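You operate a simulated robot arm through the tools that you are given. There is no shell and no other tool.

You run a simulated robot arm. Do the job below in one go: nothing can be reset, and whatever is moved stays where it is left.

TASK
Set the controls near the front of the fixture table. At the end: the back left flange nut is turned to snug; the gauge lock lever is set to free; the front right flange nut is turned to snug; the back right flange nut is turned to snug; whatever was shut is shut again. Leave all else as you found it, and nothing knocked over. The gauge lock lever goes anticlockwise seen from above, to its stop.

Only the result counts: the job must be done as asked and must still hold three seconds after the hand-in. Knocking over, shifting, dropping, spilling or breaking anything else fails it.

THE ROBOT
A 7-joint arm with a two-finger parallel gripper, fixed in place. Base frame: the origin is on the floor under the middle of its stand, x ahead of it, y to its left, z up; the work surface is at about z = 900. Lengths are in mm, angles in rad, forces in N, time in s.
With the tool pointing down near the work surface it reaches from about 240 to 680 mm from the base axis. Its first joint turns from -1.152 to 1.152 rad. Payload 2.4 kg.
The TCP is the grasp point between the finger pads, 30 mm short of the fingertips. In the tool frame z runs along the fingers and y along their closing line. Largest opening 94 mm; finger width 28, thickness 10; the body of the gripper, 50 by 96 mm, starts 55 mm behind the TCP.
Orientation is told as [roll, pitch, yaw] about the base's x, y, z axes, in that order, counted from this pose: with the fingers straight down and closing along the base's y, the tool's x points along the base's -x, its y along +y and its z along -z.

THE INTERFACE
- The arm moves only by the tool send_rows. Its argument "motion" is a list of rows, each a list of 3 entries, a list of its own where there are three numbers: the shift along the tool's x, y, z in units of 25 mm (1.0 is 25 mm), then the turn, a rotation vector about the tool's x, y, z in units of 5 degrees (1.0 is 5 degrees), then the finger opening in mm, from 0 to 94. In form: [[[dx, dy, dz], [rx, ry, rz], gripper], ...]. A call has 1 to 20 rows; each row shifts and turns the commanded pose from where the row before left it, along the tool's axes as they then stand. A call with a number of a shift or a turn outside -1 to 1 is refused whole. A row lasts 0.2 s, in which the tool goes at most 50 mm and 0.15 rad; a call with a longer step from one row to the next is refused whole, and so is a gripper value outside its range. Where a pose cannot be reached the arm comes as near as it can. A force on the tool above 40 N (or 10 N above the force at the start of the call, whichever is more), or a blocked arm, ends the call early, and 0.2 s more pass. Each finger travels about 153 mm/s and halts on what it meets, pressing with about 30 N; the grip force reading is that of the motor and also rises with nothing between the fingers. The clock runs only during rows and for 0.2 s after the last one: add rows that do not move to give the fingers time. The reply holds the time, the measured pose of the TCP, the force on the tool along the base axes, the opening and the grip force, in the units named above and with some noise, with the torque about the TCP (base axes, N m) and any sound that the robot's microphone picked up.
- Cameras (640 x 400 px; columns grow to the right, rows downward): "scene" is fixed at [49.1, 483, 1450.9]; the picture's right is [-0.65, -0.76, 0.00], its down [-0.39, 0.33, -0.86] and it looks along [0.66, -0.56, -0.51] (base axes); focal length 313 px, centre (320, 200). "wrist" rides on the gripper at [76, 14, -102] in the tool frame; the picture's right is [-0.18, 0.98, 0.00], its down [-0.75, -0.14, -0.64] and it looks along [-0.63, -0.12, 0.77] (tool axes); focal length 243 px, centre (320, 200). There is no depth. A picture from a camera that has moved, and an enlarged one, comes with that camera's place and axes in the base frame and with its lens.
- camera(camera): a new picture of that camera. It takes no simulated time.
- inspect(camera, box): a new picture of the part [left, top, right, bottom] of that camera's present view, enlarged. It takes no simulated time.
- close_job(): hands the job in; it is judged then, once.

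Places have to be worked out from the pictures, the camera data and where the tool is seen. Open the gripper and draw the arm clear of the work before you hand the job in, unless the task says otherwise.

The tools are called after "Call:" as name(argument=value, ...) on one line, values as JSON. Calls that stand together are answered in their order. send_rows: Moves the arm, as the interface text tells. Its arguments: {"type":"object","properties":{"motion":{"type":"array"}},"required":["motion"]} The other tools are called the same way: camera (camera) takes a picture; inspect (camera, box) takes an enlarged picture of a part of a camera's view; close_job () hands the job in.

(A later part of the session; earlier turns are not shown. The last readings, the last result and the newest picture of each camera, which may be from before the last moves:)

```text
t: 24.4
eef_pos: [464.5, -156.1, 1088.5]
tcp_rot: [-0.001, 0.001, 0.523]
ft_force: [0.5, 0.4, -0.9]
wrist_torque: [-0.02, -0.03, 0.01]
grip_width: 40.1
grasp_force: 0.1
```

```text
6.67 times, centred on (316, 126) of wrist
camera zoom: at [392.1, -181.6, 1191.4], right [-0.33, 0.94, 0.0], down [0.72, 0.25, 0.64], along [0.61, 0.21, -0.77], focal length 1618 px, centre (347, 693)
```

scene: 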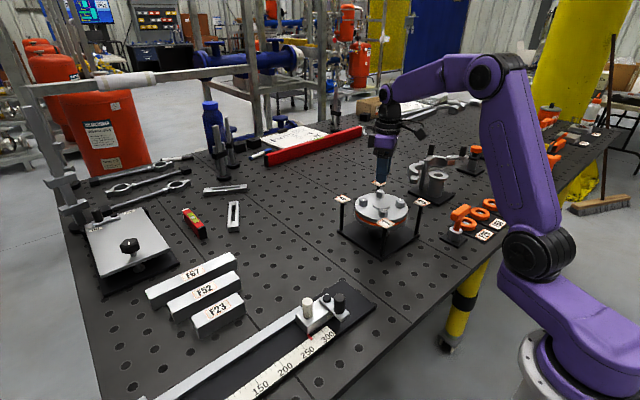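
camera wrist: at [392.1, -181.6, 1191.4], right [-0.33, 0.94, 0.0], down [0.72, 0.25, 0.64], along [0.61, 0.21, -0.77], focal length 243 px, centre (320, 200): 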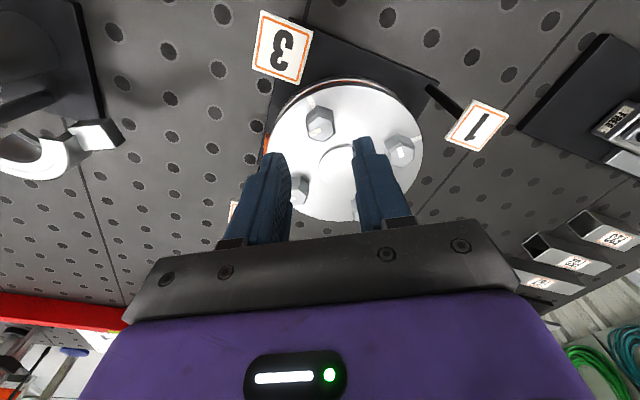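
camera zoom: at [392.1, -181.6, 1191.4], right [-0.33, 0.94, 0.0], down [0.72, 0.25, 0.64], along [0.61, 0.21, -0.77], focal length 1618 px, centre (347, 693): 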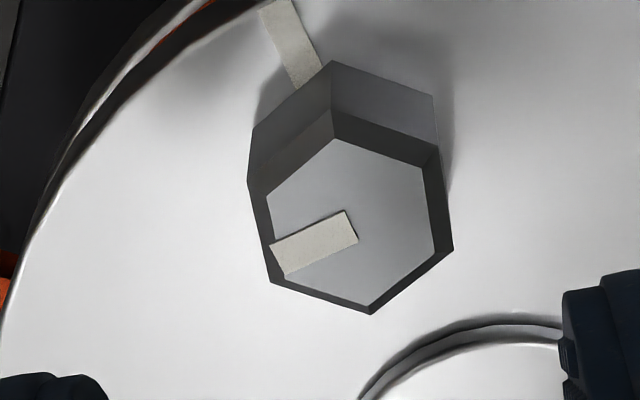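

Nut 3 measures at about (464.4, −156.2) after the camera correction, and the TCP is within 1 mm. I make the tiny shift and descend to TCP z ≈ 1036.

Call:
send_rows(motion=[[[0.02, -0.006, 0.4], [0, 0, 0], 38], [[0, 0, 0.4], [0, 0, 0], 38], [[0, 0, 0.4], [0, 0, 0], 38], [[0, 0, 0.3], [0, 0, 0], 38], [[0, 0, 0.2], [0, 0, 0], 38], [[0, 0, 0.2], [0, 0, 0], 38], [[0, 0, 0.2], [0, 0, 0], 38], [[0, 0, 0], [0, 0, 0], 38]])

Call:
inspect(camera="wrist", box=[230, 100, 410, 235])

Call:
inspect(camera="scene", box=[350, 150, 430, 250])

```text
t: 26.2
eef_pos: [463.2, -156.2, 1037.8]
tcp_rot: [-0.001, 0.001, 0.522]
ft_force: [-0.4, 0.7, -0.9]
wrist_torque: [0.02, -0.02, -0.02]
grip_width: 38.0
grasp_force: 0.0
```

```text
2.96 times, centred on (320, 168) of wrist
camera zoom: at [391.3, -181.8, 1139.3], right [-0.33, 0.94, 0.0], down [0.72, 0.25, 0.64], along [0.61, 0.21, -0.77], focal length 719 px, centre (320, 296)
```

zoom: 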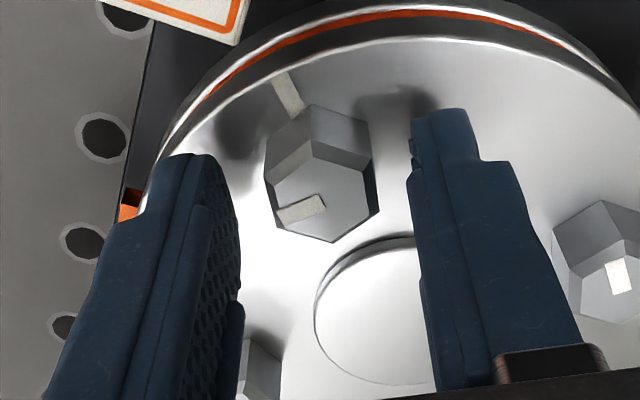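

```text
4.00 times, centred on (390, 200) of scene
camera zoom: at [49.1, 483.0, 1450.9], right [-0.65, -0.76, 0.0], down [-0.39, 0.33, -0.86], along [0.66, -0.56, -0.51], focal length 1251 px, centre (40, 200)
```

zoom: 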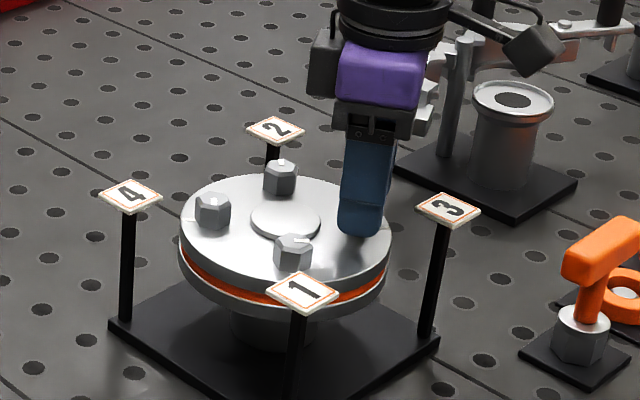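

The nut sits centred between the fingers. I close on it.

Call:
send_rows(motion=[[[0, 0, 0.04], [0, 0, 0], 26], [[0, 0, 0], [0, 0, 0], 18], [[0, 0, 0], [0, 0, 0], 10], [[0, 0, 0], [0, 0, 0], 10]])

Call:
inspect(camera="wrist", box=[230, 100, 410, 235])

```text
t: 27.2
eef_pos: [464.2, -156.9, 1035.7]
tcp_rot: [0.001, -0.001, 0.523]
ft_force: [-2.8, 4.0, 6.1]
wrist_torque: [0.02, 0.26, -0.04]
grip_width: 21.8
grasp_force: 45.8
```

```text
2.96 times, centred on (320, 168) of wrist
camera zoom: at [391.3, -181.5, 1138.6], right [-0.33, 0.94, 0.0], down [0.72, 0.25, 0.64], along [0.61, 0.21, -0.77], focal length 719 px, centre (320, 296)
```

zoom: 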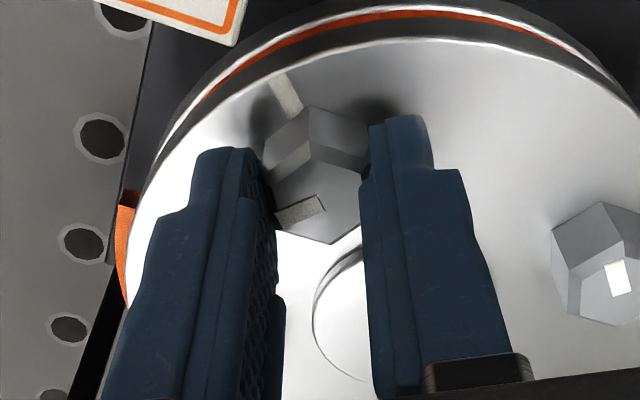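

Grip is good at 21.8 mm with low side force. I turn the first 45° clockwise, lowering slightly with the thread.

Call:
send_rows(motion=[[[0, 0.012, 0], [0, 0, 0.5], 10], [[0, 0, 0.001], [0, 0, 0.5], 10], [[0, 0, 0.001], [0, 0, 0.5], 10], [[0, 0, 0.001], [0, 0, 0.5], 10], [[0, 0, 0.001], [0, 0, 0.5], 10], [[0, 0, 0.001], [0, 0, 0.5], 10], [[0, 0, 0.001], [0, 0, 0.5], 10], [[0, 0, 0.001], [0, 0, 0.5], 10], [[0, 0, 0.001], [0, 0, 0.5], 10], [[0, 0, 0.001], [0, 0, 0.5], 10], [[0, 0, 0.001], [0, 0, 0.5], 10], [[0, 0, 0.001], [0, 0, 0.5], 10]])

Call:
inspect(camera="wrist", box=[230, 100, 410, 235])

```text
t: 29.8
eef_pos: [463.9, -156.0, 1036.6]
tcp_rot: [-0.001, 0.0, -0.001]
ft_force: [-3.9, 5.6, 0.4]
wrist_torque: [0.08, -0.57, 0.06]
grip_width: 21.7
grasp_force: 45.5
```

```text
2.96 times, centred on (320, 168) of wrist
camera zoom: at [388.1, -141.1, 1138.1], right [0.19, 0.98, 0.0], down [0.75, -0.14, 0.64], along [0.63, -0.12, -0.77], focal length 719 px, centre (320, 296)
```

zoom: 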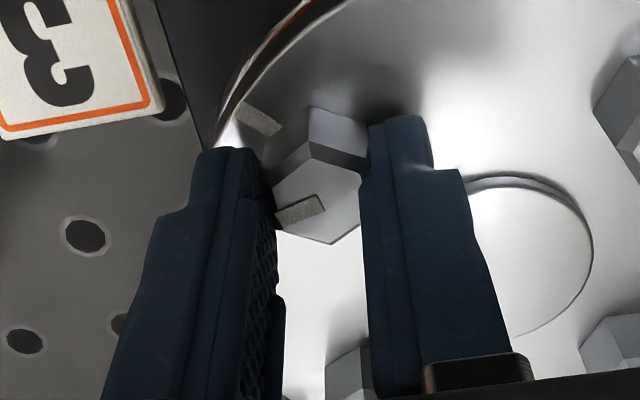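

Yaw 0 with low forces. I continue 50° with a small relieving shift.

Call:
send_rows(motion=[[[0.01, 0.012, 0.001], [0, 0, 0.5], 10], [[0, 0, 0.001], [0, 0, 0.5], 10], [[0, 0, 0.001], [0, 0, 0.5], 10], [[0, 0, 0.001], [0, 0, 0.5], 10], [[0, 0, 0.001], [0, 0, 0.5], 10], [[0, 0, 0.001], [0, 0, 0.5], 10], [[0, 0, 0.001], [0, 0, 0.5], 10], [[0, 0, 0.001], [0, 0, 0.5], 10], [[0, 0, 0.001], [0, 0, 0.5], 10], [[0, 0, 0.001], [0, 0, 0.5], 10], [[0, 0, 0.001], [0, 0, 0.5], 10], [[0, 0, 0.001], [0, 0, 0.5], 10], [[0, 0, 0.001], [0, 0, 0.5], 10], [[0, 0, 0.001], [0, 0, 0.5], 10], [[0, 0, 0.001], [0, 0, 0.5], 10], [[0, 0, 0.001], [0, 0, 0.5], 10], [[0, 0, 0.001], [0, 0, 0.5], 10], [[0, 0, 0.001], [0, 0, 0.5], 10], [[0, 0, 0.001], [0, 0, 0.5], 10], [[0, 0, 0.001], [0, 0, 0.5], 10]])

Call:
inspect(camera="wrist", box=[230, 100, 410, 235])

```text
t: 34.0
eef_pos: [463.9, -154.7, 1034.4]
tcp_rot: [-0.001, 0.003, -0.876]
ft_force: [3.1, 8.9, -26.2]
wrist_torque: [-0.1, -0.32, 0.05]
grip_width: 21.8
grasp_force: 45.5
```

```text
2.96 times, centred on (320, 168) of wrist
camera zoom: at [426.8, -87.4, 1137.8], right [0.87, 0.49, 0.0], down [0.38, -0.67, 0.64], along [0.31, -0.56, -0.77], focal length 719 px, centre (320, 296)
```

zoom: 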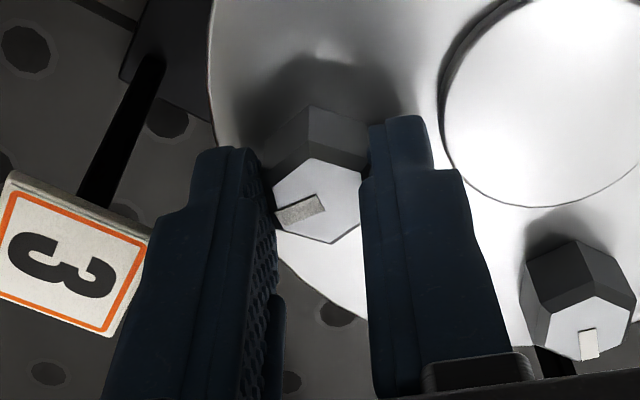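

The thread is pulling down at 26 N, so I lower 1.2 mm first, then do the last 10° to yaw −60°.

Call:
send_rows(motion=[[[0, 0.01, 0.05], [0, 0, 0], 10], [[0, 0, 0.001], [0, 0, 0.5], 10], [[0, 0, 0.001], [0, 0, 0.5], 10], [[0, 0, 0.001], [0, 0, 0.5], 10], [[0, 0, 0.001], [0, 0, 0.5], 10], [[0, 0, 0], [0, 0, 0], 10]])

Call:
inspect(camera="wrist", box=[230, 100, 410, 235])

```text
t: 35.4
eef_pos: [464.6, -155.7, 1034.9]
tcp_rot: [-0.002, 0.0, -1.048]
ft_force: [-1.4, 11.4, 0.4]
wrist_torque: [1.25, 0.65, 0.0]
grip_width: 21.8
grasp_force: 45.3
```

```text
2.96 times, centred on (320, 168) of wrist
camera zoom: at [438.9, -81.7, 1137.5], right [0.94, 0.33, 0.0], down [0.25, -0.72, 0.64], along [0.21, -0.61, -0.77], focal length 719 px, centre (320, 296)
```

zoom: 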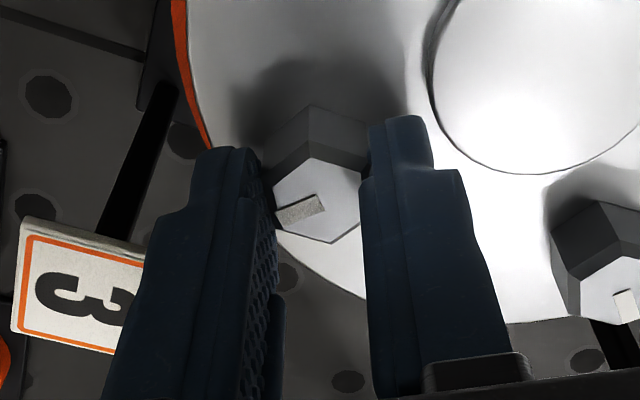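

Nut 3 has been turned 90° (yaw −1.048). I open to 32 mm, lift, and check it.

Call:
send_rows(motion=[[[0, 0, 0], [0, 0, 0], 32], [[0, 0, 0], [0, 0, 0], 32], [[0, 0, -0.5], [0, 0, 0], 32], [[0, 0, -0.5], [0, 0, 0], 32], [[0, 0, -0.6], [0, 0, 0], 36], [[0, 0, -0.6], [0, 0, 0], 36], [[0, 0, 0], [0, 0, 0], 36]])

Call:
camera(camera="wrist")

Call:
inspect(camera="wrist", box=[280, 90, 360, 160])

Call:
inspect(camera="scene", box=[355, 185, 411, 220])

```text
t: 37.0
eef_pos: [464.9, -154.7, 1089.3]
tcp_rot: [0.0, 0.0, -1.047]
ft_force: [-0.1, -0.3, -0.3]
wrist_torque: [0.0, 0.0, 0.0]
grip_width: 36.0
grasp_force: 0.1
```

```text
taken
camera wrist: at [438.7, -82.0, 1192.1], right [0.94, 0.33, 0.0], down [0.25, -0.72, 0.64], along [0.21, -0.61, -0.77], focal length 243 px, centre (320, 200)
```

wrist: 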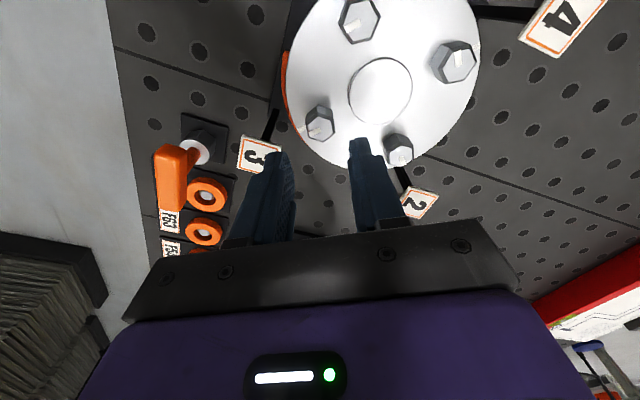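

```text
5.71 times, centred on (320, 125) of wrist
camera zoom: at [438.7, -82.0, 1192.1], right [0.94, 0.33, 0.0], down [0.25, -0.72, 0.64], along [0.21, -0.61, -0.77], focal length 1386 px, centre (320, 629)
```

zoom: 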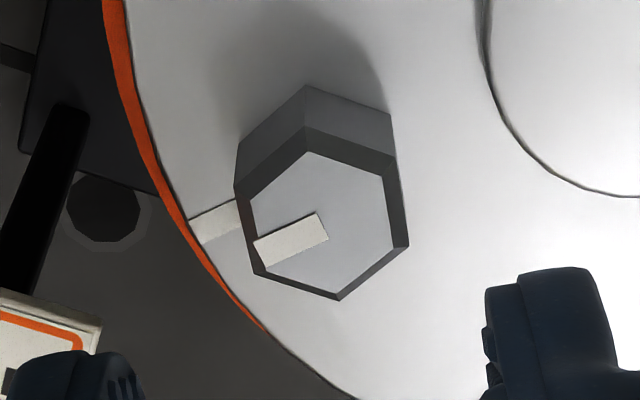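

```text
11.43 times, centred on (383, 202) of scene
camera zoom: at [49.1, 483.0, 1450.9], right [-0.65, -0.76, 0.0], down [-0.39, 0.33, -0.86], along [0.66, -0.56, -0.51], focal length 3573 px, centre (-400, 171)
```

zoom: 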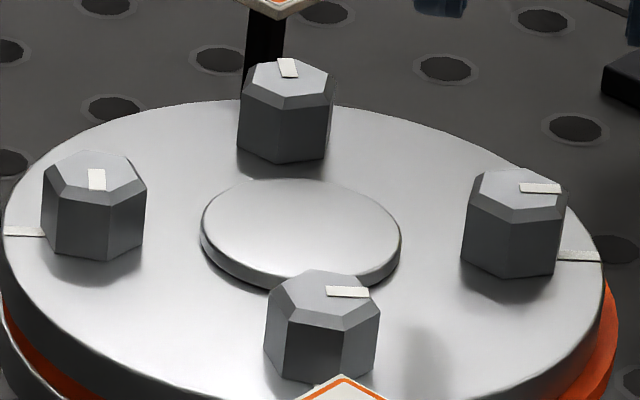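

Nut 3's mark aligns with its tick. I notice the orange gasket showing near nut 3, so I look at the flange from the scene camera before going on.

Call:
inspect(camera="scene", box=[330, 175, 434, 240])

Call:
inspect(camera="scene", box=[330, 165, 450, 265])

Call:
inspect(camera="wrist", box=[260, 0, 500, 180])

```text
6.15 times, centred on (382, 208) of scene
camera zoom: at [49.1, 483.0, 1450.9], right [-0.65, -0.76, 0.0], down [-0.39, 0.33, -0.86], along [0.66, -0.56, -0.51], focal length 1924 px, centre (-62, 154)
```

zoom: 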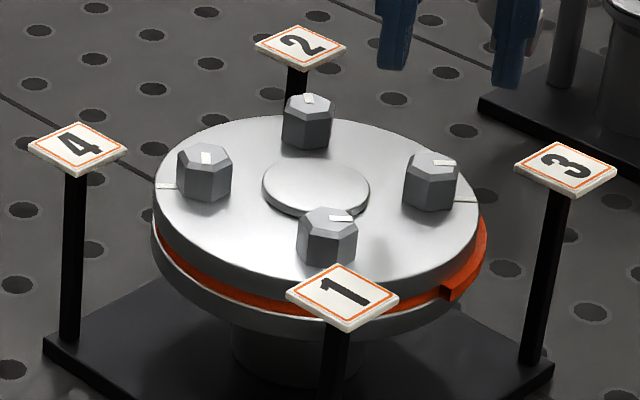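

```text
4.00 times, centred on (390, 215) of scene
camera zoom: at [49.1, 483.0, 1450.9], right [-0.65, -0.76, 0.0], down [-0.39, 0.33, -0.86], along [0.66, -0.56, -0.51], focal length 1251 px, centre (40, 140)
```

zoom: 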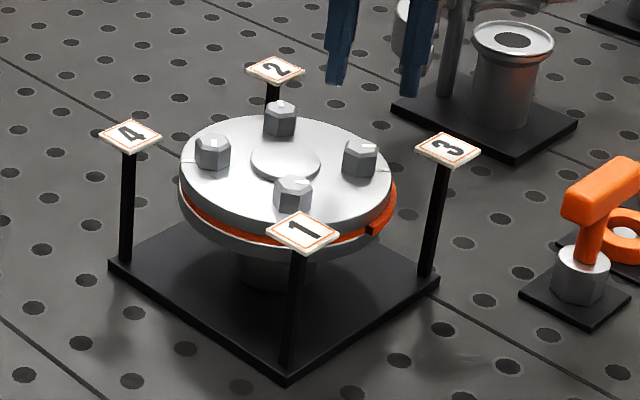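

```text
2.22 times, centred on (380, 90) of wrist
camera zoom: at [438.7, -82.0, 1192.1], right [0.94, 0.33, 0.0], down [0.25, -0.72, 0.64], along [0.21, -0.61, -0.77], focal length 539 px, centre (187, 444)
```

zoom: 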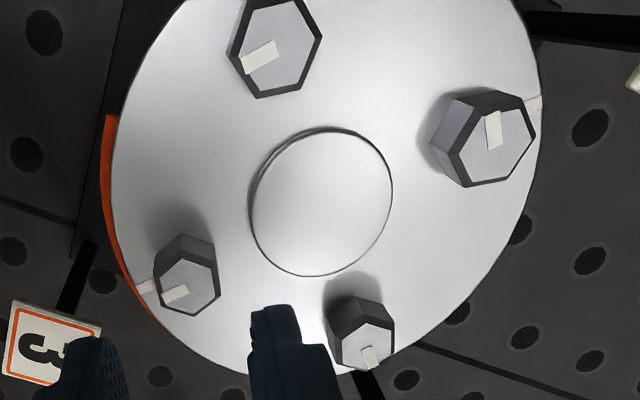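

Part of the gasket shows outside the rim by nut 3, and I want to know whether nut 2's side looks the same. I turn the tool to yaw +60° and move to the right of the flange to look at nut 2's side of the rim.

Call:
send_rows(motion=[[[0, 0, -0.4], [0, 0, -1], 36], [[0, 0, 0], [0, 0, -1], 36], [[0, 0, 0], [0, 0, -1], 36], [[0, 0, 0], [0, 0, -1], 36], [[0, 0, 0], [0, 0, -1], 36], [[0, 0, 0], [0, 0, -1], 36], [[0, 0, 0], [0, 0, -1], 36], [[0, 0, 0], [0, 0, -1], 36], [[0, 0, 0], [0, 0, -1], 36], [[0, 0, 0], [0, 0, -1], 36], [[0, 0, 0], [0, 0, -1], 36], [[0, 0, 0], [0, 0, -1], 36], [[0, 0, 0], [0, 0, -1], 36], [[0, 0, 0], [0, 0, -1], 36], [[0, 0, 0], [0, 0, -1], 36], [[0, 0, 0], [0, 0, -1], 36], [[0, 0, 0], [0, 0, -1], 36], [[0, 0, 0], [0, 0, -1], 36], [[0, 0, 0], [0, 0, 0], 36]])

Call:
send_rows(motion=[[[0, 0, 0], [0, 0, -1], 36], [[0, 0, 0], [0, 0, -1], 36], [[0, 0, 0], [0, 0, -1], 36], [[0, 0, 0], [0, 0, -1], 36], [[0, 0, 0], [0, 0, -1], 36], [[0, 0, 0], [0, 0, -1], 36], [[0.8, -0.8, 0], [0, 0, 0], 36], [[0.8, -0.8, 0], [0, 0, 0], 36], [[0.8, -0.8, 0], [0, 0, 0], 36], [[0, -0.5, 0], [0, 0, 0], 36], [[0, 0, 0], [0, 0, 0], 36]])

Call:
camera(camera="wrist")

```text
t: 41.0
eef_pos: [463.8, -155.6, 1099.3]
tcp_rot: [0.001, 0.0, 0.526]
ft_force: [-0.1, 0.1, 0.1]
wrist_torque: [-0.01, -0.01, 0.02]
grip_width: 36.0
grasp_force: 0.0
```

```text
t: 43.4
eef_pos: [497.3, -244.0, 1100.0]
tcp_rot: [0.001, 0.001, 1.045]
ft_force: [-1.0, 0.4, 0.5]
wrist_torque: [0.02, 0.02, 0.0]
grip_width: 35.7
grasp_force: 0.1
```

```text
taken
camera wrist: at [446.8, -302.6, 1202.1], right [-0.76, 0.65, 0.0], down [0.5, 0.58, 0.64], along [0.42, 0.49, -0.77], focal length 243 px, centre (320, 200)
```

wrist: 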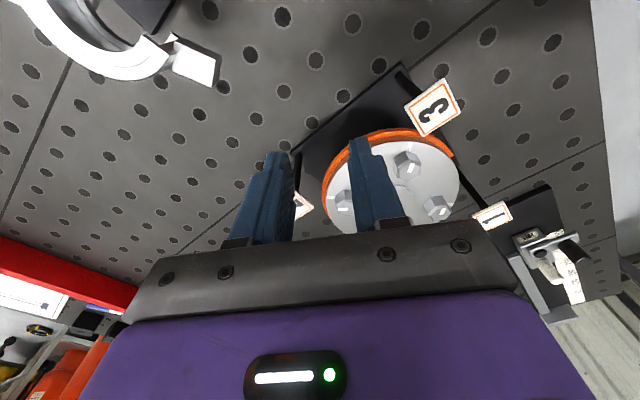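

Call:
inspect(camera="wrist", box=[300, 100, 480, 240])

Call:
inspect(camera="wrist", box=[490, 180, 640, 330])

```text
2.86 times, centred on (390, 170) of wrist
camera zoom: at [446.8, -302.6, 1202.1], right [-0.76, 0.65, 0.0], down [0.5, 0.58, 0.64], along [0.42, 0.49, -0.77], focal length 693 px, centre (120, 286)
```

zoom: 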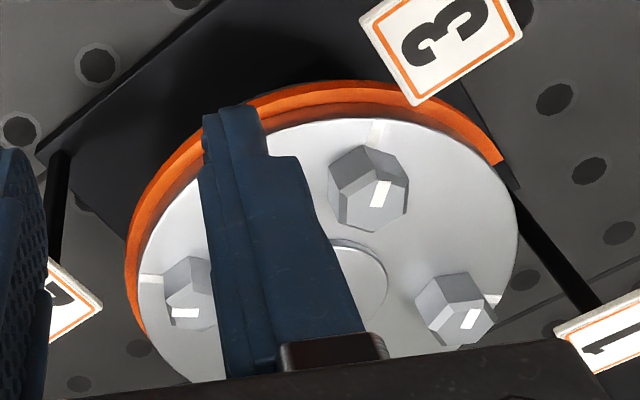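

```text
2.67 times, centred on (565, 255) of wrist
camera zoom: at [446.8, -302.6, 1202.1], right [-0.76, 0.65, 0.0], down [0.5, 0.58, 0.64], along [0.42, 0.49, -0.77], focal length 647 px, centre (-333, 53)
```

zoom: 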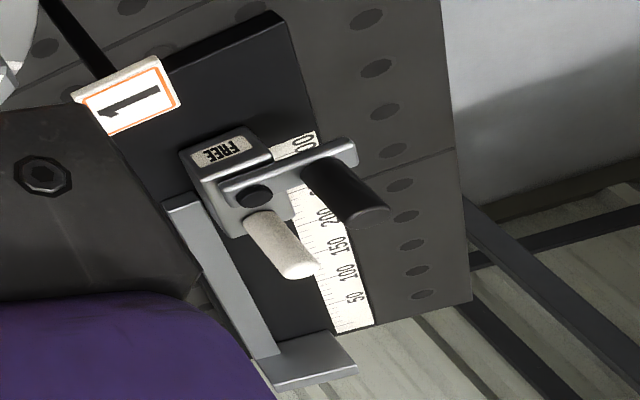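

Both tightened quadrants show the same gasket squeeze, so it goes with a snug nut. I return to yaw +30° and move above nut 4 (back left), expected near (535, −85.5).

Call:
send_rows(motion=[[[0, 0, 0], [0, 0, 1], 36], [[0, 0, 0], [0, 0, 1], 36], [[0, 0, 0], [0, 0, 1], 36], [[0, 0, 0], [0, 0, 1], 36], [[0, 0, 0], [0, 0, 1], 36], [[0, 0, 0], [0, 0, 1], 36], [[-0.75, 0.787, 0], [0, 0, 0], 38], [[-0.75, 0.787, 0], [0, 0, 0], 38], [[-0.75, 0.787, 0], [0, 0, 0], 38], [[-0.75, 0.787, 0], [0, 0, 0], 38], [[-0.75, 0.787, 0], [0, 0, 0], 38], [[-0.75, 0.787, 0], [0, 0, 0], 38], [[0, 0, 0.4], [0, 0, 0], 38], [[0, 0, 0], [0, 0, 0], 38]])

Call:
camera(camera="wrist")

Call:
inspect(camera="wrist", box=[286, 96, 346, 156])

```text
t: 46.4
eef_pos: [535.2, -84.6, 1088.7]
tcp_rot: [0.0, 0.0, 0.526]
ft_force: [-0.9, 0.7, -0.1]
wrist_torque: [-0.03, 0.01, 0.0]
grip_width: 37.9
grasp_force: 0.1
```

```text
taken
camera wrist: at [462.3, -110.8, 1192.1], right [-0.33, 0.94, 0.0], down [0.72, 0.25, 0.64], along [0.61, 0.21, -0.77], focal length 243 px, centre (320, 200)
```

wrist: 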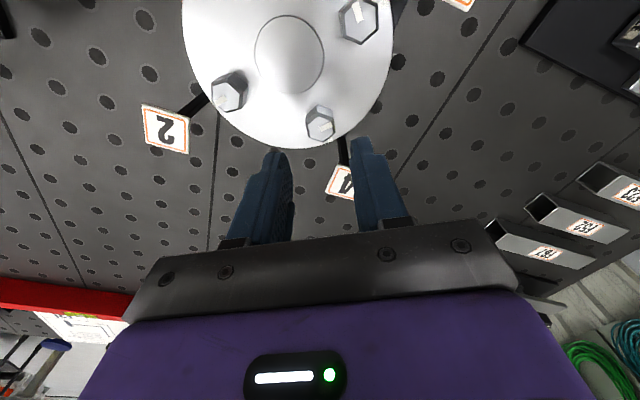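

```text
6.67 times, centred on (316, 126) of wrist
camera zoom: at [462.3, -110.8, 1192.1], right [-0.33, 0.94, 0.0], down [0.72, 0.25, 0.64], along [0.61, 0.21, -0.77], focal length 1618 px, centre (347, 693)
```

zoom: 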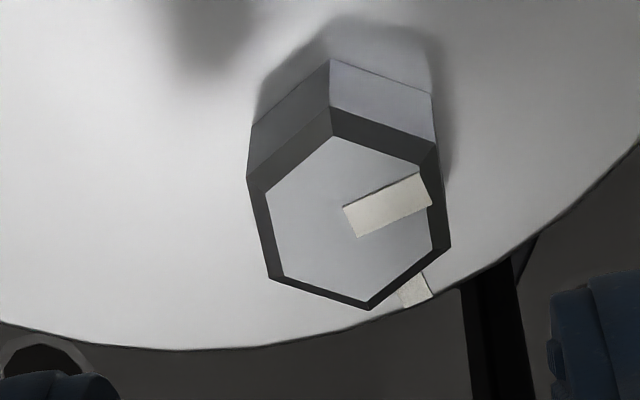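

Nut 4 appears centred within about half a millimetre. I descend around it to TCP z ≈ 1035.

Call:
send_rows(motion=[[[0.01, 0.004, 0.4], [0, 0, 0], 38], [[0, 0, 0.4], [0, 0, 0], 38], [[0, 0, 0.4], [0, 0, 0], 38], [[0, 0, 0.3], [0, 0, 0], 38], [[0, 0, 0.2], [0, 0, 0], 38], [[0, 0, 0.2], [0, 0, 0], 38], [[0, 0, 0.26], [0, 0, 0], 38], [[0, 0, 0], [0, 0, 0], 38]])

Call:
inspect(camera="wrist", box=[230, 100, 410, 235])

Call:
inspect(camera="scene", box=[340, 150, 420, 250])

```text
t: 48.2
eef_pos: [536.8, -84.7, 1034.3]
tcp_rot: [0.0, 0.0, 0.523]
ft_force: [0.4, -0.7, 0.3]
wrist_torque: [-0.02, 0.01, -0.01]
grip_width: 38.1
grasp_force: 0.0
```

```text
2.96 times, centred on (320, 168) of wrist
camera zoom: at [462.3, -110.7, 1137.8], right [-0.33, 0.94, 0.0], down [0.72, 0.25, 0.64], along [0.61, 0.21, -0.77], focal length 719 px, centre (320, 296)
```

zoom: 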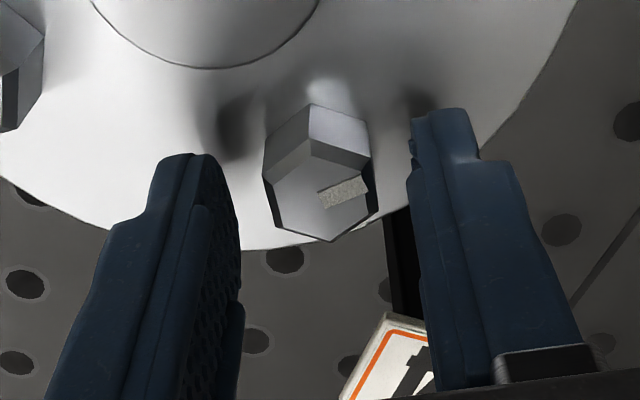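

```text
4.00 times, centred on (380, 200) of scene
camera zoom: at [49.1, 483.0, 1450.9], right [-0.65, -0.76, 0.0], down [-0.39, 0.33, -0.86], along [0.66, -0.56, -0.51], focal length 1251 px, centre (80, 200)
```

zoom: 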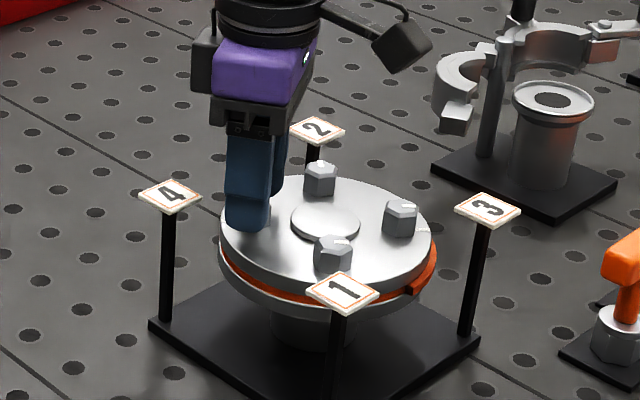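

The nut is centred between the fingers; I close on it and start turning.

Call:
send_rows(motion=[[[0, 0, 0], [0, 0, 0], 26], [[0, 0, 0], [0, 0, 0], 18], [[0, 0, 0], [0, 0, 0], 10], [[0, 0, 0], [0, 0, 0], 10]])

```text
t: 49.2
eef_pos: [535.1, -84.2, 1034.1]
tcp_rot: [-0.001, 0.0, 0.523]
ft_force: [-1.7, 1.5, -1.6]
wrist_torque: [0.09, -0.12, 0.02]
grip_width: 21.9
grasp_force: 45.4
```

Very low force (about 2 N), so the grip is well centred at 21.9 mm. I turn the first 45° clockwise.

Call:
send_rows(motion=[[[0, 0.005, 0], [0, 0, 0.5], 10], [[0, 0, 0.001], [0, 0, 0.5], 10], [[0, 0, 0.001], [0, 0, 0.5], 10], [[0, 0, 0.001], [0, 0, 0.5], 10], [[0, 0, 0.001], [0, 0, 0.5], 10], [[0, 0, 0.001], [0, 0, 0.5], 10], [[0, 0, 0.001], [0, 0, 0.5], 10], [[0, 0, 0.001], [0, 0, 0.5], 10], [[0, 0, 0.001], [0, 0, 0.5], 10], [[0, 0, 0.001], [0, 0, 0.5], 10], [[0, 0, 0.001], [0, 0, 0.5], 10], [[0, 0, 0.001], [0, 0, 0.5], 10], [[0, 0, 0.001], [0, 0, 0.5], 10], [[0, 0, 0.001], [0, 0, 0.5], 10], [[0, 0, 0.001], [0, 0, 0.5], 10], [[0, 0, 0.001], [0, 0, 0.5], 10], [[0, 0, 0.001], [0, 0, 0.5], 10], [[0, 0, 0.001], [0, 0, 0.5], 10]])

Call:
inspect(camera="wrist", box=[230, 100, 410, 235])

```text
t: 53.0
eef_pos: [535.5, -84.6, 1035.4]
tcp_rot: [0.0, 0.003, -0.263]
ft_force: [-2.9, 2.9, -20.6]
wrist_torque: [-0.12, -0.51, 0.06]
grip_width: 21.6
grasp_force: 45.2
```

```text
2.96 times, centred on (320, 168) of wrist
camera zoom: at [465.7, -51.1, 1137.5], right [0.43, 0.9, 0.0], down [0.69, -0.33, 0.64], along [0.58, -0.28, -0.77], focal length 719 px, centre (320, 296)
```

zoom: 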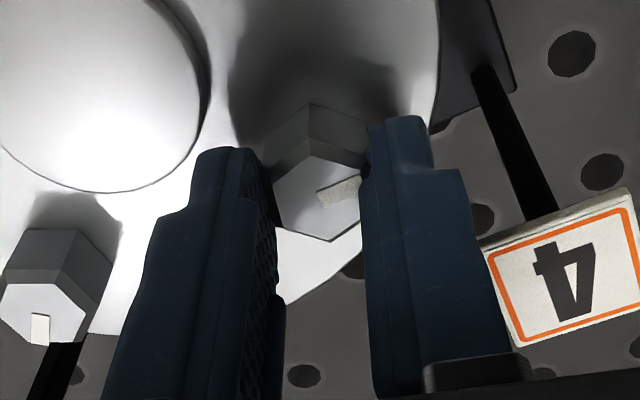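

Only the expected downward thread pull (20 N) is present. I lower about 1 mm and continue 35°.

Call:
send_rows(motion=[[[0, 0, 0.04], [0, 0, 0], 10], [[0, 0, 0.0015], [0, 0, 0.5], 10], [[0, 0, 0.0015], [0, 0, 0.5], 10], [[0, 0, 0.0015], [0, 0, 0.5], 10], [[0, 0, 0.0015], [0, 0, 0.5], 10], [[0, 0, 0.0015], [0, 0, 0.5], 10], [[0, 0, 0.0015], [0, 0, 0.5], 10], [[0, 0, 0.0015], [0, 0, 0.5], 10], [[0, 0, 0.0015], [0, 0, 0.5], 10], [[0, 0, 0.0015], [0, 0, 0.5], 10], [[0, 0, 0.0015], [0, 0, 0.5], 10], [[0, 0, 0.0015], [0, 0, 0.5], 10], [[0, 0, 0.0015], [0, 0, 0.5], 10], [[0, 0, 0.0015], [0, 0, 0.5], 10], [[0, 0, 0.0015], [0, 0, 0.5], 10]])

```text
t: 56.2
eef_pos: [535.3, -84.4, 1035.6]
tcp_rot: [0.0, 0.0, -0.872]
ft_force: [-5.6, 4.2, -2.3]
wrist_torque: [0.25, 0.19, 0.06]
grip_width: 21.9
grasp_force: 45.1
```

Yaw −50°, forces low. I do the last 10°.

Call:
send_rows(motion=[[[0, 0, 0.0015], [0, 0, 0.5], 10], [[0, 0, 0.0015], [0, 0, 0.5], 10], [[0, 0, 0.0015], [0, 0, 0.5], 10], [[0, 0, 0.0015], [0, 0, 0.5], 10], [[0, 0, 0], [0, 0, 0], 10]])

Call:
inspect(camera="wrist", box=[230, 100, 410, 235])

Call:
inspect(camera="scene", box=[330, 165, 450, 265])

```text
t: 57.4
eef_pos: [534.8, -84.9, 1033.9]
tcp_rot: [0.0, 0.001, -1.047]
ft_force: [-5.2, 7.4, -8.5]
wrist_torque: [-0.82, -0.4, 0.0]
grip_width: 21.7
grasp_force: 45.0
```

```text
2.96 times, centred on (320, 168) of wrist
camera zoom: at [509.9, -11.2, 1136.8], right [0.94, 0.33, 0.0], down [0.25, -0.72, 0.64], along [0.21, -0.61, -0.77], focal length 719 px, centre (320, 296)
```

zoom: 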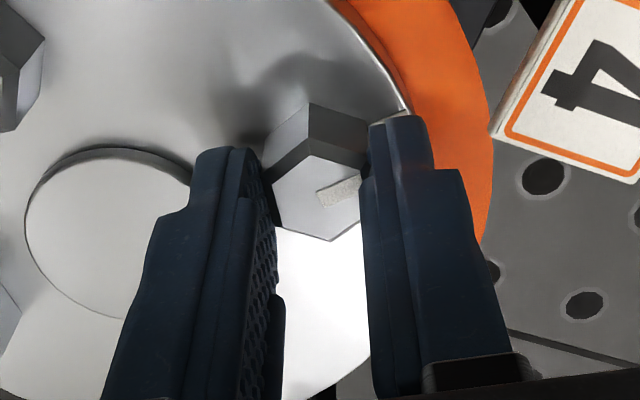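

```text
4.00 times, centred on (390, 215) of scene
camera zoom: at [49.0, 483.2, 1450.8], right [-0.65, -0.76, 0.0], down [-0.39, 0.33, -0.86], along [0.66, -0.56, -0.51], focal length 1251 px, centre (40, 140)
```

zoom: 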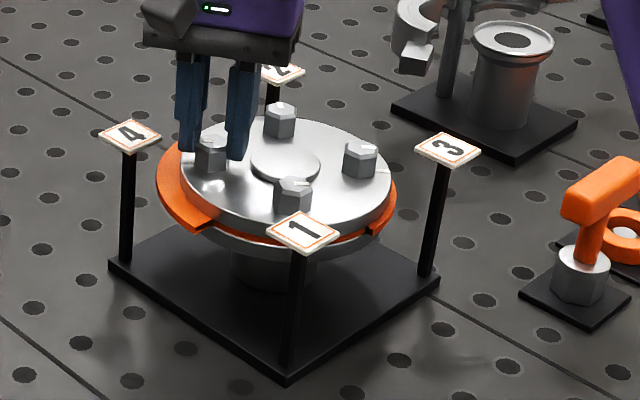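

Nut 4 has reached yaw −60° (90° turned), but the gasket by it has moved out much further than by the others. I release, lift, and look carefully.

Call:
send_rows(motion=[[[0, 0, 0], [0, 0, 0], 32], [[0, 0, 0], [0, 0, 0], 32], [[0, 0, -0.5], [0, 0, 0], 32], [[0, 0, -0.5], [0, 0, 0], 32], [[0, 0, -0.6], [0, 0, 0], 36], [[0, 0, -0.6], [0, 0, 0], 36], [[0, 0, -0.6], [0, 0, 0], 36], [[0, 0, 0], [0, 0, 0], 36]])

Call:
camera(camera="wrist")

Call:
inspect(camera="wrist", box=[220, 0, 460, 180])

Call:
inspect(camera="scene", box=[330, 175, 434, 240])

Call:
camera(camera="scene")

```text
t: 59.2
eef_pos: [535.0, -84.5, 1105.1]
tcp_rot: [0.0, 0.001, -1.047]
ft_force: [0.7, -0.2, 0.9]
wrist_torque: [-0.02, -0.03, -0.02]
grip_width: 35.8
grasp_force: 0.1
```

```text
taken
camera wrist: at [509.8, -11.2, 1207.0], right [0.94, 0.33, 0.0], down [0.25, -0.72, 0.64], along [0.21, -0.61, -0.77], focal length 243 px, centre (320, 200)
```

wrist: 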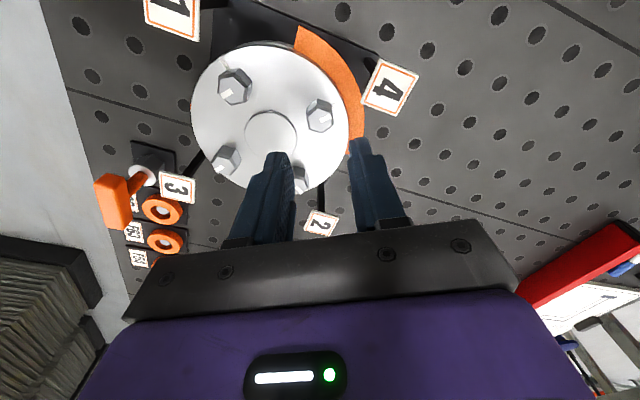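

```text
2.22 times, centred on (340, 90) of wrist
camera zoom: at [509.8, -11.2, 1207.0], right [0.94, 0.33, 0.0], down [0.25, -0.72, 0.64], along [0.21, -0.61, -0.77], focal length 539 px, centre (276, 444)
```

zoom: 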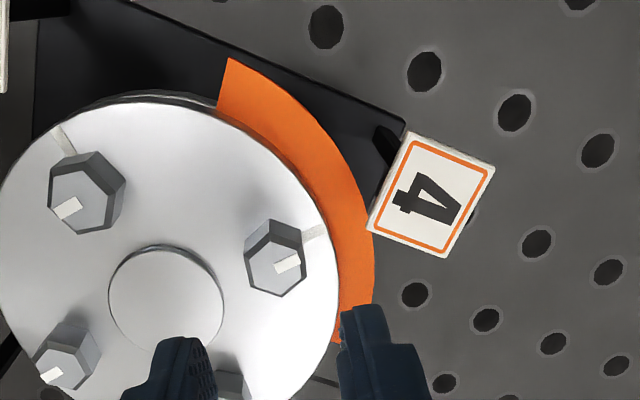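

```text
6.15 times, centred on (382, 208) of scene
camera zoom: at [49.1, 483.0, 1450.9], right [-0.65, -0.76, 0.0], down [-0.39, 0.33, -0.86], along [0.66, -0.56, -0.51], focal length 1924 px, centre (-62, 154)
```

zoom: 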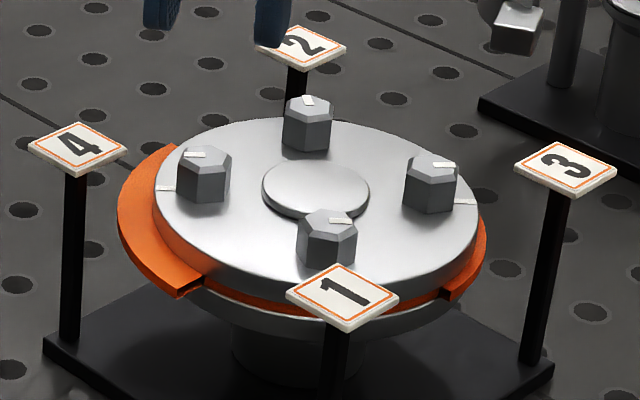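

```text
taken
```

scene: 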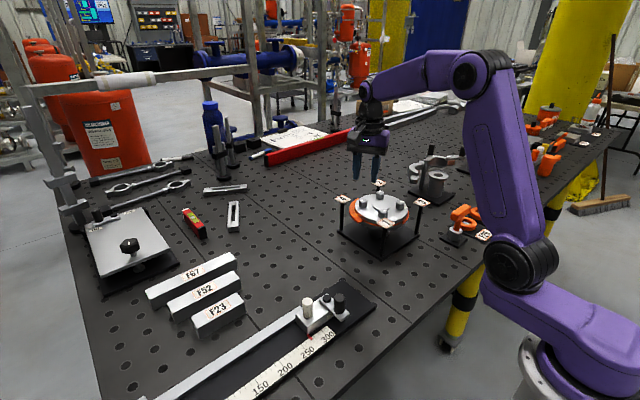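

Nut 4's mark lines up with its tick, but its gasket quadrant sticks out about 16 mm against 5 mm at nuts 2 and 3. I compare the flange closely once more before deciding.

Call:
inspect(camera="scene", box=[355, 185, 411, 220])

Call:
inspect(camera="scene", box=[340, 205, 420, 255])

Call:
inspect(camera="wrist", box=[180, 10, 280, 100])

Call:
inspect(camera="wrist", box=[290, 80, 370, 140])

```text
11.43 times, centred on (383, 202) of scene
camera zoom: at [49.1, 483.0, 1450.9], right [-0.65, -0.76, 0.0], down [-0.39, 0.33, -0.86], along [0.66, -0.56, -0.51], focal length 3573 px, centre (-400, 171)
```

zoom: 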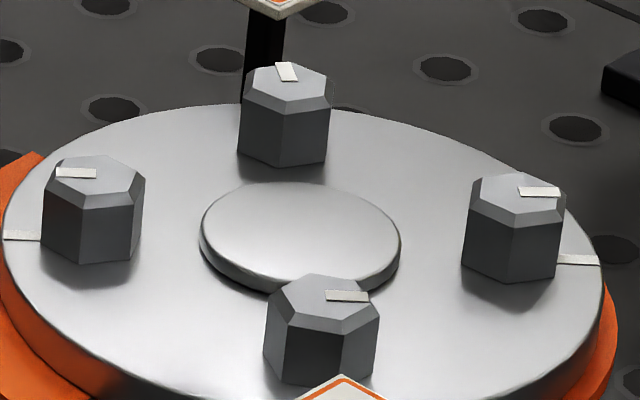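

```text
8.00 times, centred on (380, 230) of scene
camera zoom: at [49.1, 483.0, 1450.9], right [-0.65, -0.76, 0.0], down [-0.39, 0.33, -0.86], along [0.66, -0.56, -0.51], focal length 2501 px, centre (-160, -40)
```

zoom: 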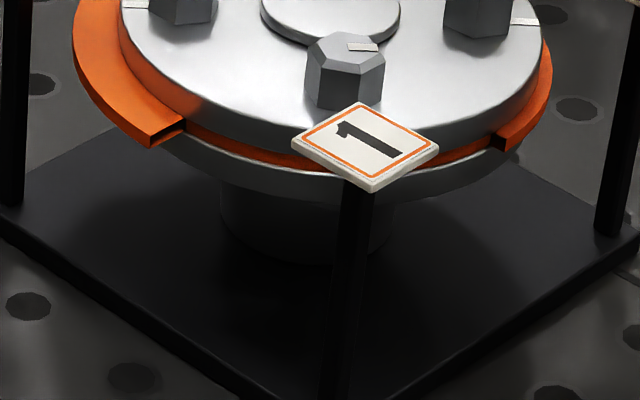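

```text
4.44 times, centred on (230, 55) of wrist
camera zoom: at [509.8, -11.2, 1207.0], right [0.94, 0.33, 0.0], down [0.25, -0.72, 0.64], along [0.21, -0.61, -0.77], focal length 1078 px, centre (720, 844)
```

zoom: 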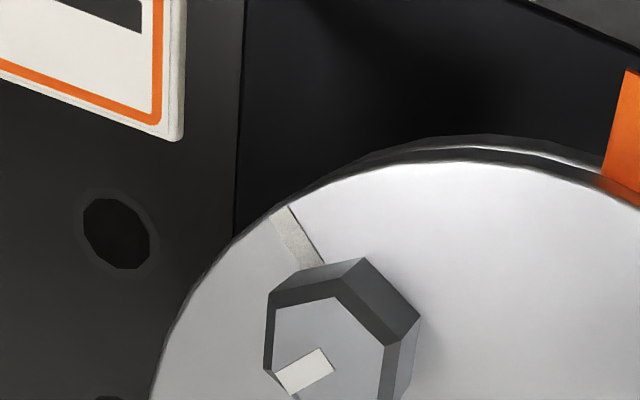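

```text
6.67 times, centred on (330, 110) of wrist
camera zoom: at [509.8, -11.2, 1207.0], right [0.94, 0.33, 0.0], down [0.25, -0.72, 0.64], along [0.21, -0.61, -0.77], focal length 1618 px, centre (253, 800)
```

zoom: 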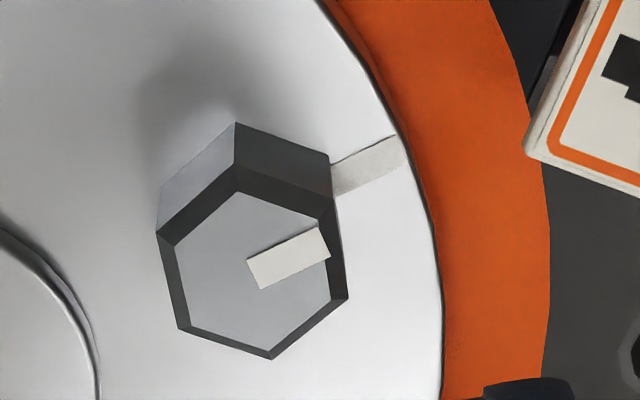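

Marks are aligned on nuts 2, 3 and 4, but the large squeeze-out at nut 4 is suspicious. As a small test I re-grip nut 4, back it off 15°, and see whether the gasket quadrant goes back.

Call:
send_rows(motion=[[[0, 0, 0.5], [0, 0, 0], 34], [[0, 0, 0.5], [0, 0, 0], 34], [[0, 0, 0.5], [0, 0, 0], 34], [[0, 0, 0.5], [0, 0, 0], 34], [[0, 0, 0.4], [0, 0, 0], 34], [[0, 0, 0.2], [0, 0, 0], 34], [[0, 0, 0.2], [0, 0, 0], 34], [[0, 0, 0], [0, 0, 0], 34], [[0, 0, 0], [0, 0, 0], 26], [[0, 0, 0], [0, 0, 0], 18], [[0, 0, 0], [0, 0, 0], 10], [[0, 0, 0], [0, 0, 0], 10]])

Call:
inspect(camera="scene", box=[330, 165, 450, 265])

```text
t: 61.8
eef_pos: [535.5, -84.1, 1034.7]
tcp_rot: [-0.001, 0.0, -1.047]
ft_force: [1.4, 1.1, -3.2]
wrist_torque: [-0.09, -0.17, 0.03]
grip_width: 21.8
grasp_force: 45.2
```

```text
4.00 times, centred on (390, 215) of scene
camera zoom: at [49.2, 483.0, 1450.9], right [-0.65, -0.76, 0.0], down [-0.39, 0.33, -0.86], along [0.66, -0.56, -0.51], focal length 1251 px, centre (40, 140)
```

zoom: 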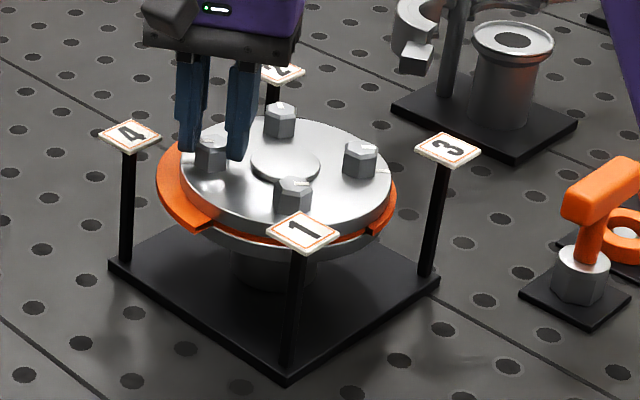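

Nut 4 is gripped again with low force. I back it off 15° anticlockwise and look at the gasket.

Call:
send_rows(motion=[[[0, 0, 0], [0, 0, -0.5], 10], [[0, 0, -0.0015], [0, 0, -0.5], 10], [[0, 0, -0.0015], [0, 0, -0.5], 10], [[0, 0, -0.0015], [0, 0, -0.5], 10], [[0, 0, -0.0015], [0, 0, -0.5], 10], [[0, 0, -0.0015], [0, 0, -0.5], 10], [[0, 0, 0], [0, 0, 0], 10]])

Call:
inspect(camera="scene", box=[330, 165, 450, 265])

Call:
inspect(camera="wrist", box=[220, 60, 460, 240])

```text
t: 63.4
eef_pos: [534.6, -83.6, 1034.1]
tcp_rot: [0.0, -0.001, -0.784]
ft_force: [-2.9, 3.1, -0.8]
wrist_torque: [-0.27, -0.2, 0.05]
grip_width: 21.5
grasp_force: 45.6
```

```text
4.00 times, centred on (390, 215) of scene
camera zoom: at [49.0, 483.1, 1450.8], right [-0.65, -0.76, 0.0], down [-0.39, 0.33, -0.86], along [0.66, -0.56, -0.51], focal length 1251 px, centre (40, 140)
```

zoom: 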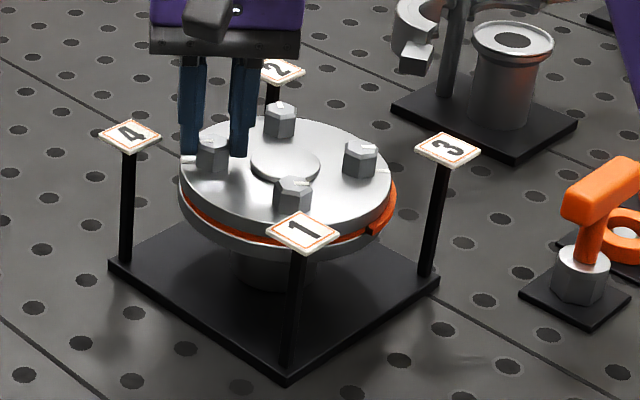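

```text
2.22 times, centred on (340, 150) of wrist
camera zoom: at [491.6, -20.5, 1137.1], right [0.82, 0.57, 0.0], down [0.43, -0.63, 0.64], along [0.36, -0.53, -0.77], focal length 539 px, centre (276, 311)
```

zoom: 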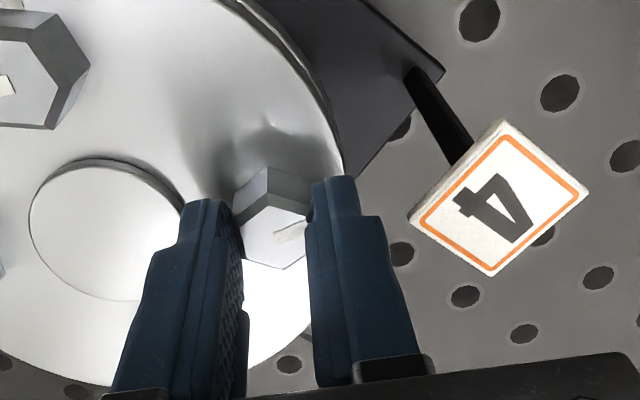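

Backing off 15° let the gasket go back, so this is not permanent and depends on the state. I creep forward again in small steps to see at which angle it moves and by how much.

Call:
send_rows(motion=[[[0, 0, 0.0015], [0, 0, 0.5], 10], [[0, 0, 0.0015], [0, 0, 0.5], 10], [[0, 0, 0], [0, 0, 0], 10]])

Call:
inspect(camera="scene", box=[330, 175, 434, 240])

Call:
send_rows(motion=[[[0, 0, 0.0015], [0, 0, 0.5], 10], [[0, 0, 0.0015], [0, 0, 0.2], 10], [[0, 0, 0], [0, 0, 0], 10]])

Call:
inspect(camera="scene", box=[330, 175, 434, 240])

```text
t: 64.2
eef_pos: [535.8, -84.4, 1034.5]
tcp_rot: [-0.001, 0.001, -0.874]
ft_force: [-2.3, 3.6, 1.3]
wrist_torque: [0.33, 0.23, 0.01]
grip_width: 21.5
grasp_force: 44.7
```

```text
6.15 times, centred on (382, 208) of scene
camera zoom: at [49.0, 483.1, 1450.9], right [-0.65, -0.76, 0.0], down [-0.39, 0.33, -0.86], along [0.66, -0.56, -0.51], focal length 1924 px, centre (-62, 154)
```

zoom: 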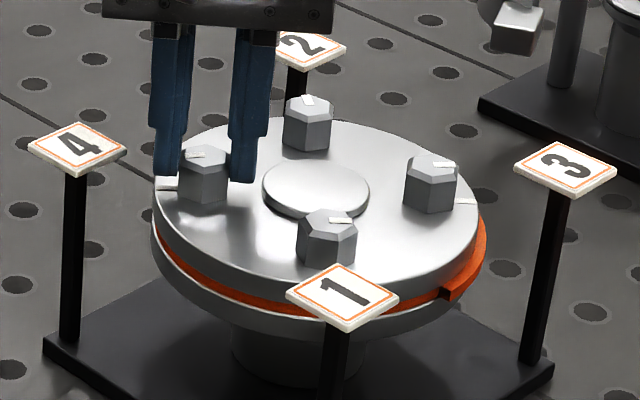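

```text
t: 65.0
eef_pos: [535.2, -84.3, 1034.1]
tcp_rot: [0.0, 0.001, -0.934]
ft_force: [-2.3, 4.0, -2.9]
wrist_torque: [0.29, 0.18, 0.02]
grip_width: 22.0
grasp_force: 45.0
```

```text
6.15 times, centred on (382, 208) of scene
camera zoom: at [49.1, 483.1, 1450.8], right [-0.65, -0.76, 0.0], down [-0.39, 0.33, -0.86], along [0.66, -0.56, -0.51], focal length 1924 px, centre (-62, 154)
```

zoom: 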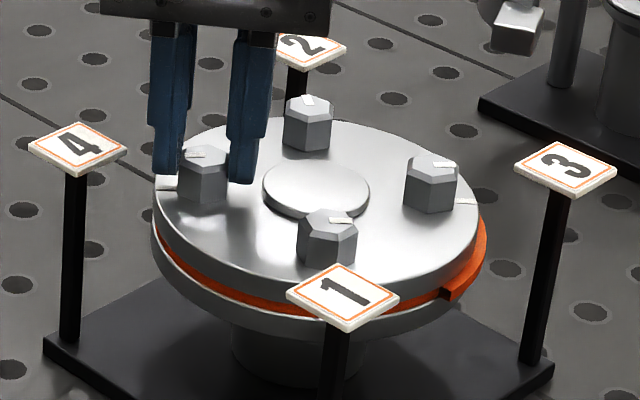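

No squeeze yet at 83.5°. I go on in ~2° steps.

Call:
send_rows(motion=[[[0, 0, 0.001], [0, 0, 0.4], 10], [[0, 0, 0], [0, 0, 0], 10], [[0, 0, 0], [0, 0, 0], 10]])

Call:
inspect(camera="scene", box=[330, 175, 434, 240])

Call:
send_rows(motion=[[[0, 0, 0.001], [0, 0, 0.3], 10], [[0, 0, 0], [0, 0, 0], 10], [[0, 0, 0], [0, 0, 0], 10]])

Call:
inspect(camera="scene", box=[330, 175, 434, 240])

```text
t: 65.8
eef_pos: [534.7, -85.3, 1034.6]
tcp_rot: [0.0, 0.002, -0.969]
ft_force: [-4.4, 7.6, -2.5]
wrist_torque: [-0.01, -0.04, 0.01]
grip_width: 22.0
grasp_force: 45.0
```

```text
6.15 times, centred on (382, 208) of scene
camera zoom: at [49.0, 483.2, 1450.8], right [-0.65, -0.76, 0.0], down [-0.39, 0.33, -0.86], along [0.66, -0.56, -0.51], focal length 1924 px, centre (-62, 154)
```

zoom: 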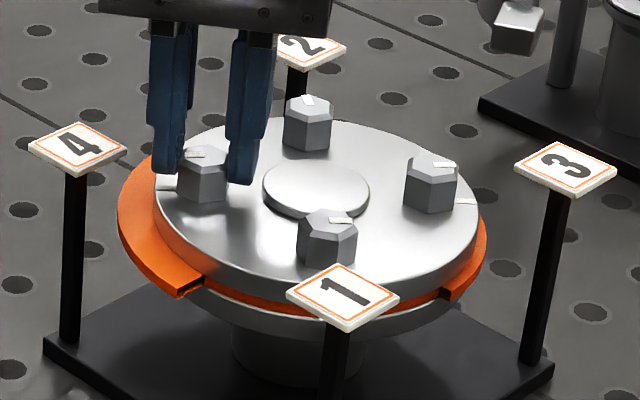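

```text
t: 66.6
eef_pos: [535.0, -85.4, 1033.9]
tcp_rot: [0.0, -0.001, -0.997]
ft_force: [-4.3, 8.9, -2.7]
wrist_torque: [0.07, 0.01, 0.03]
grip_width: 22.1
grasp_force: 44.9
```

```text
6.15 times, centred on (382, 208) of scene
camera zoom: at [49.0, 483.3, 1450.8], right [-0.65, -0.76, 0.0], down [-0.39, 0.33, -0.86], along [0.66, -0.56, -0.51], focal length 1924 px, centre (-62, 154)
```

zoom: 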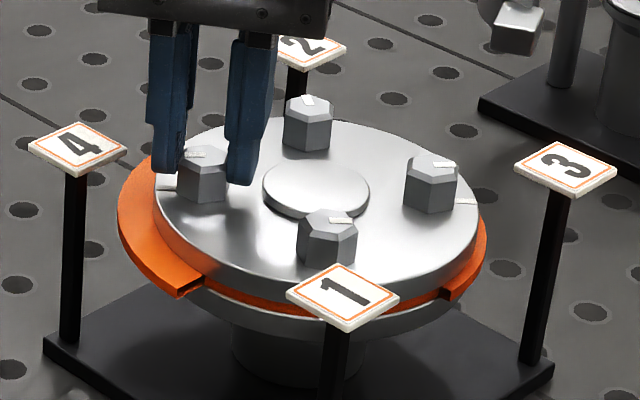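

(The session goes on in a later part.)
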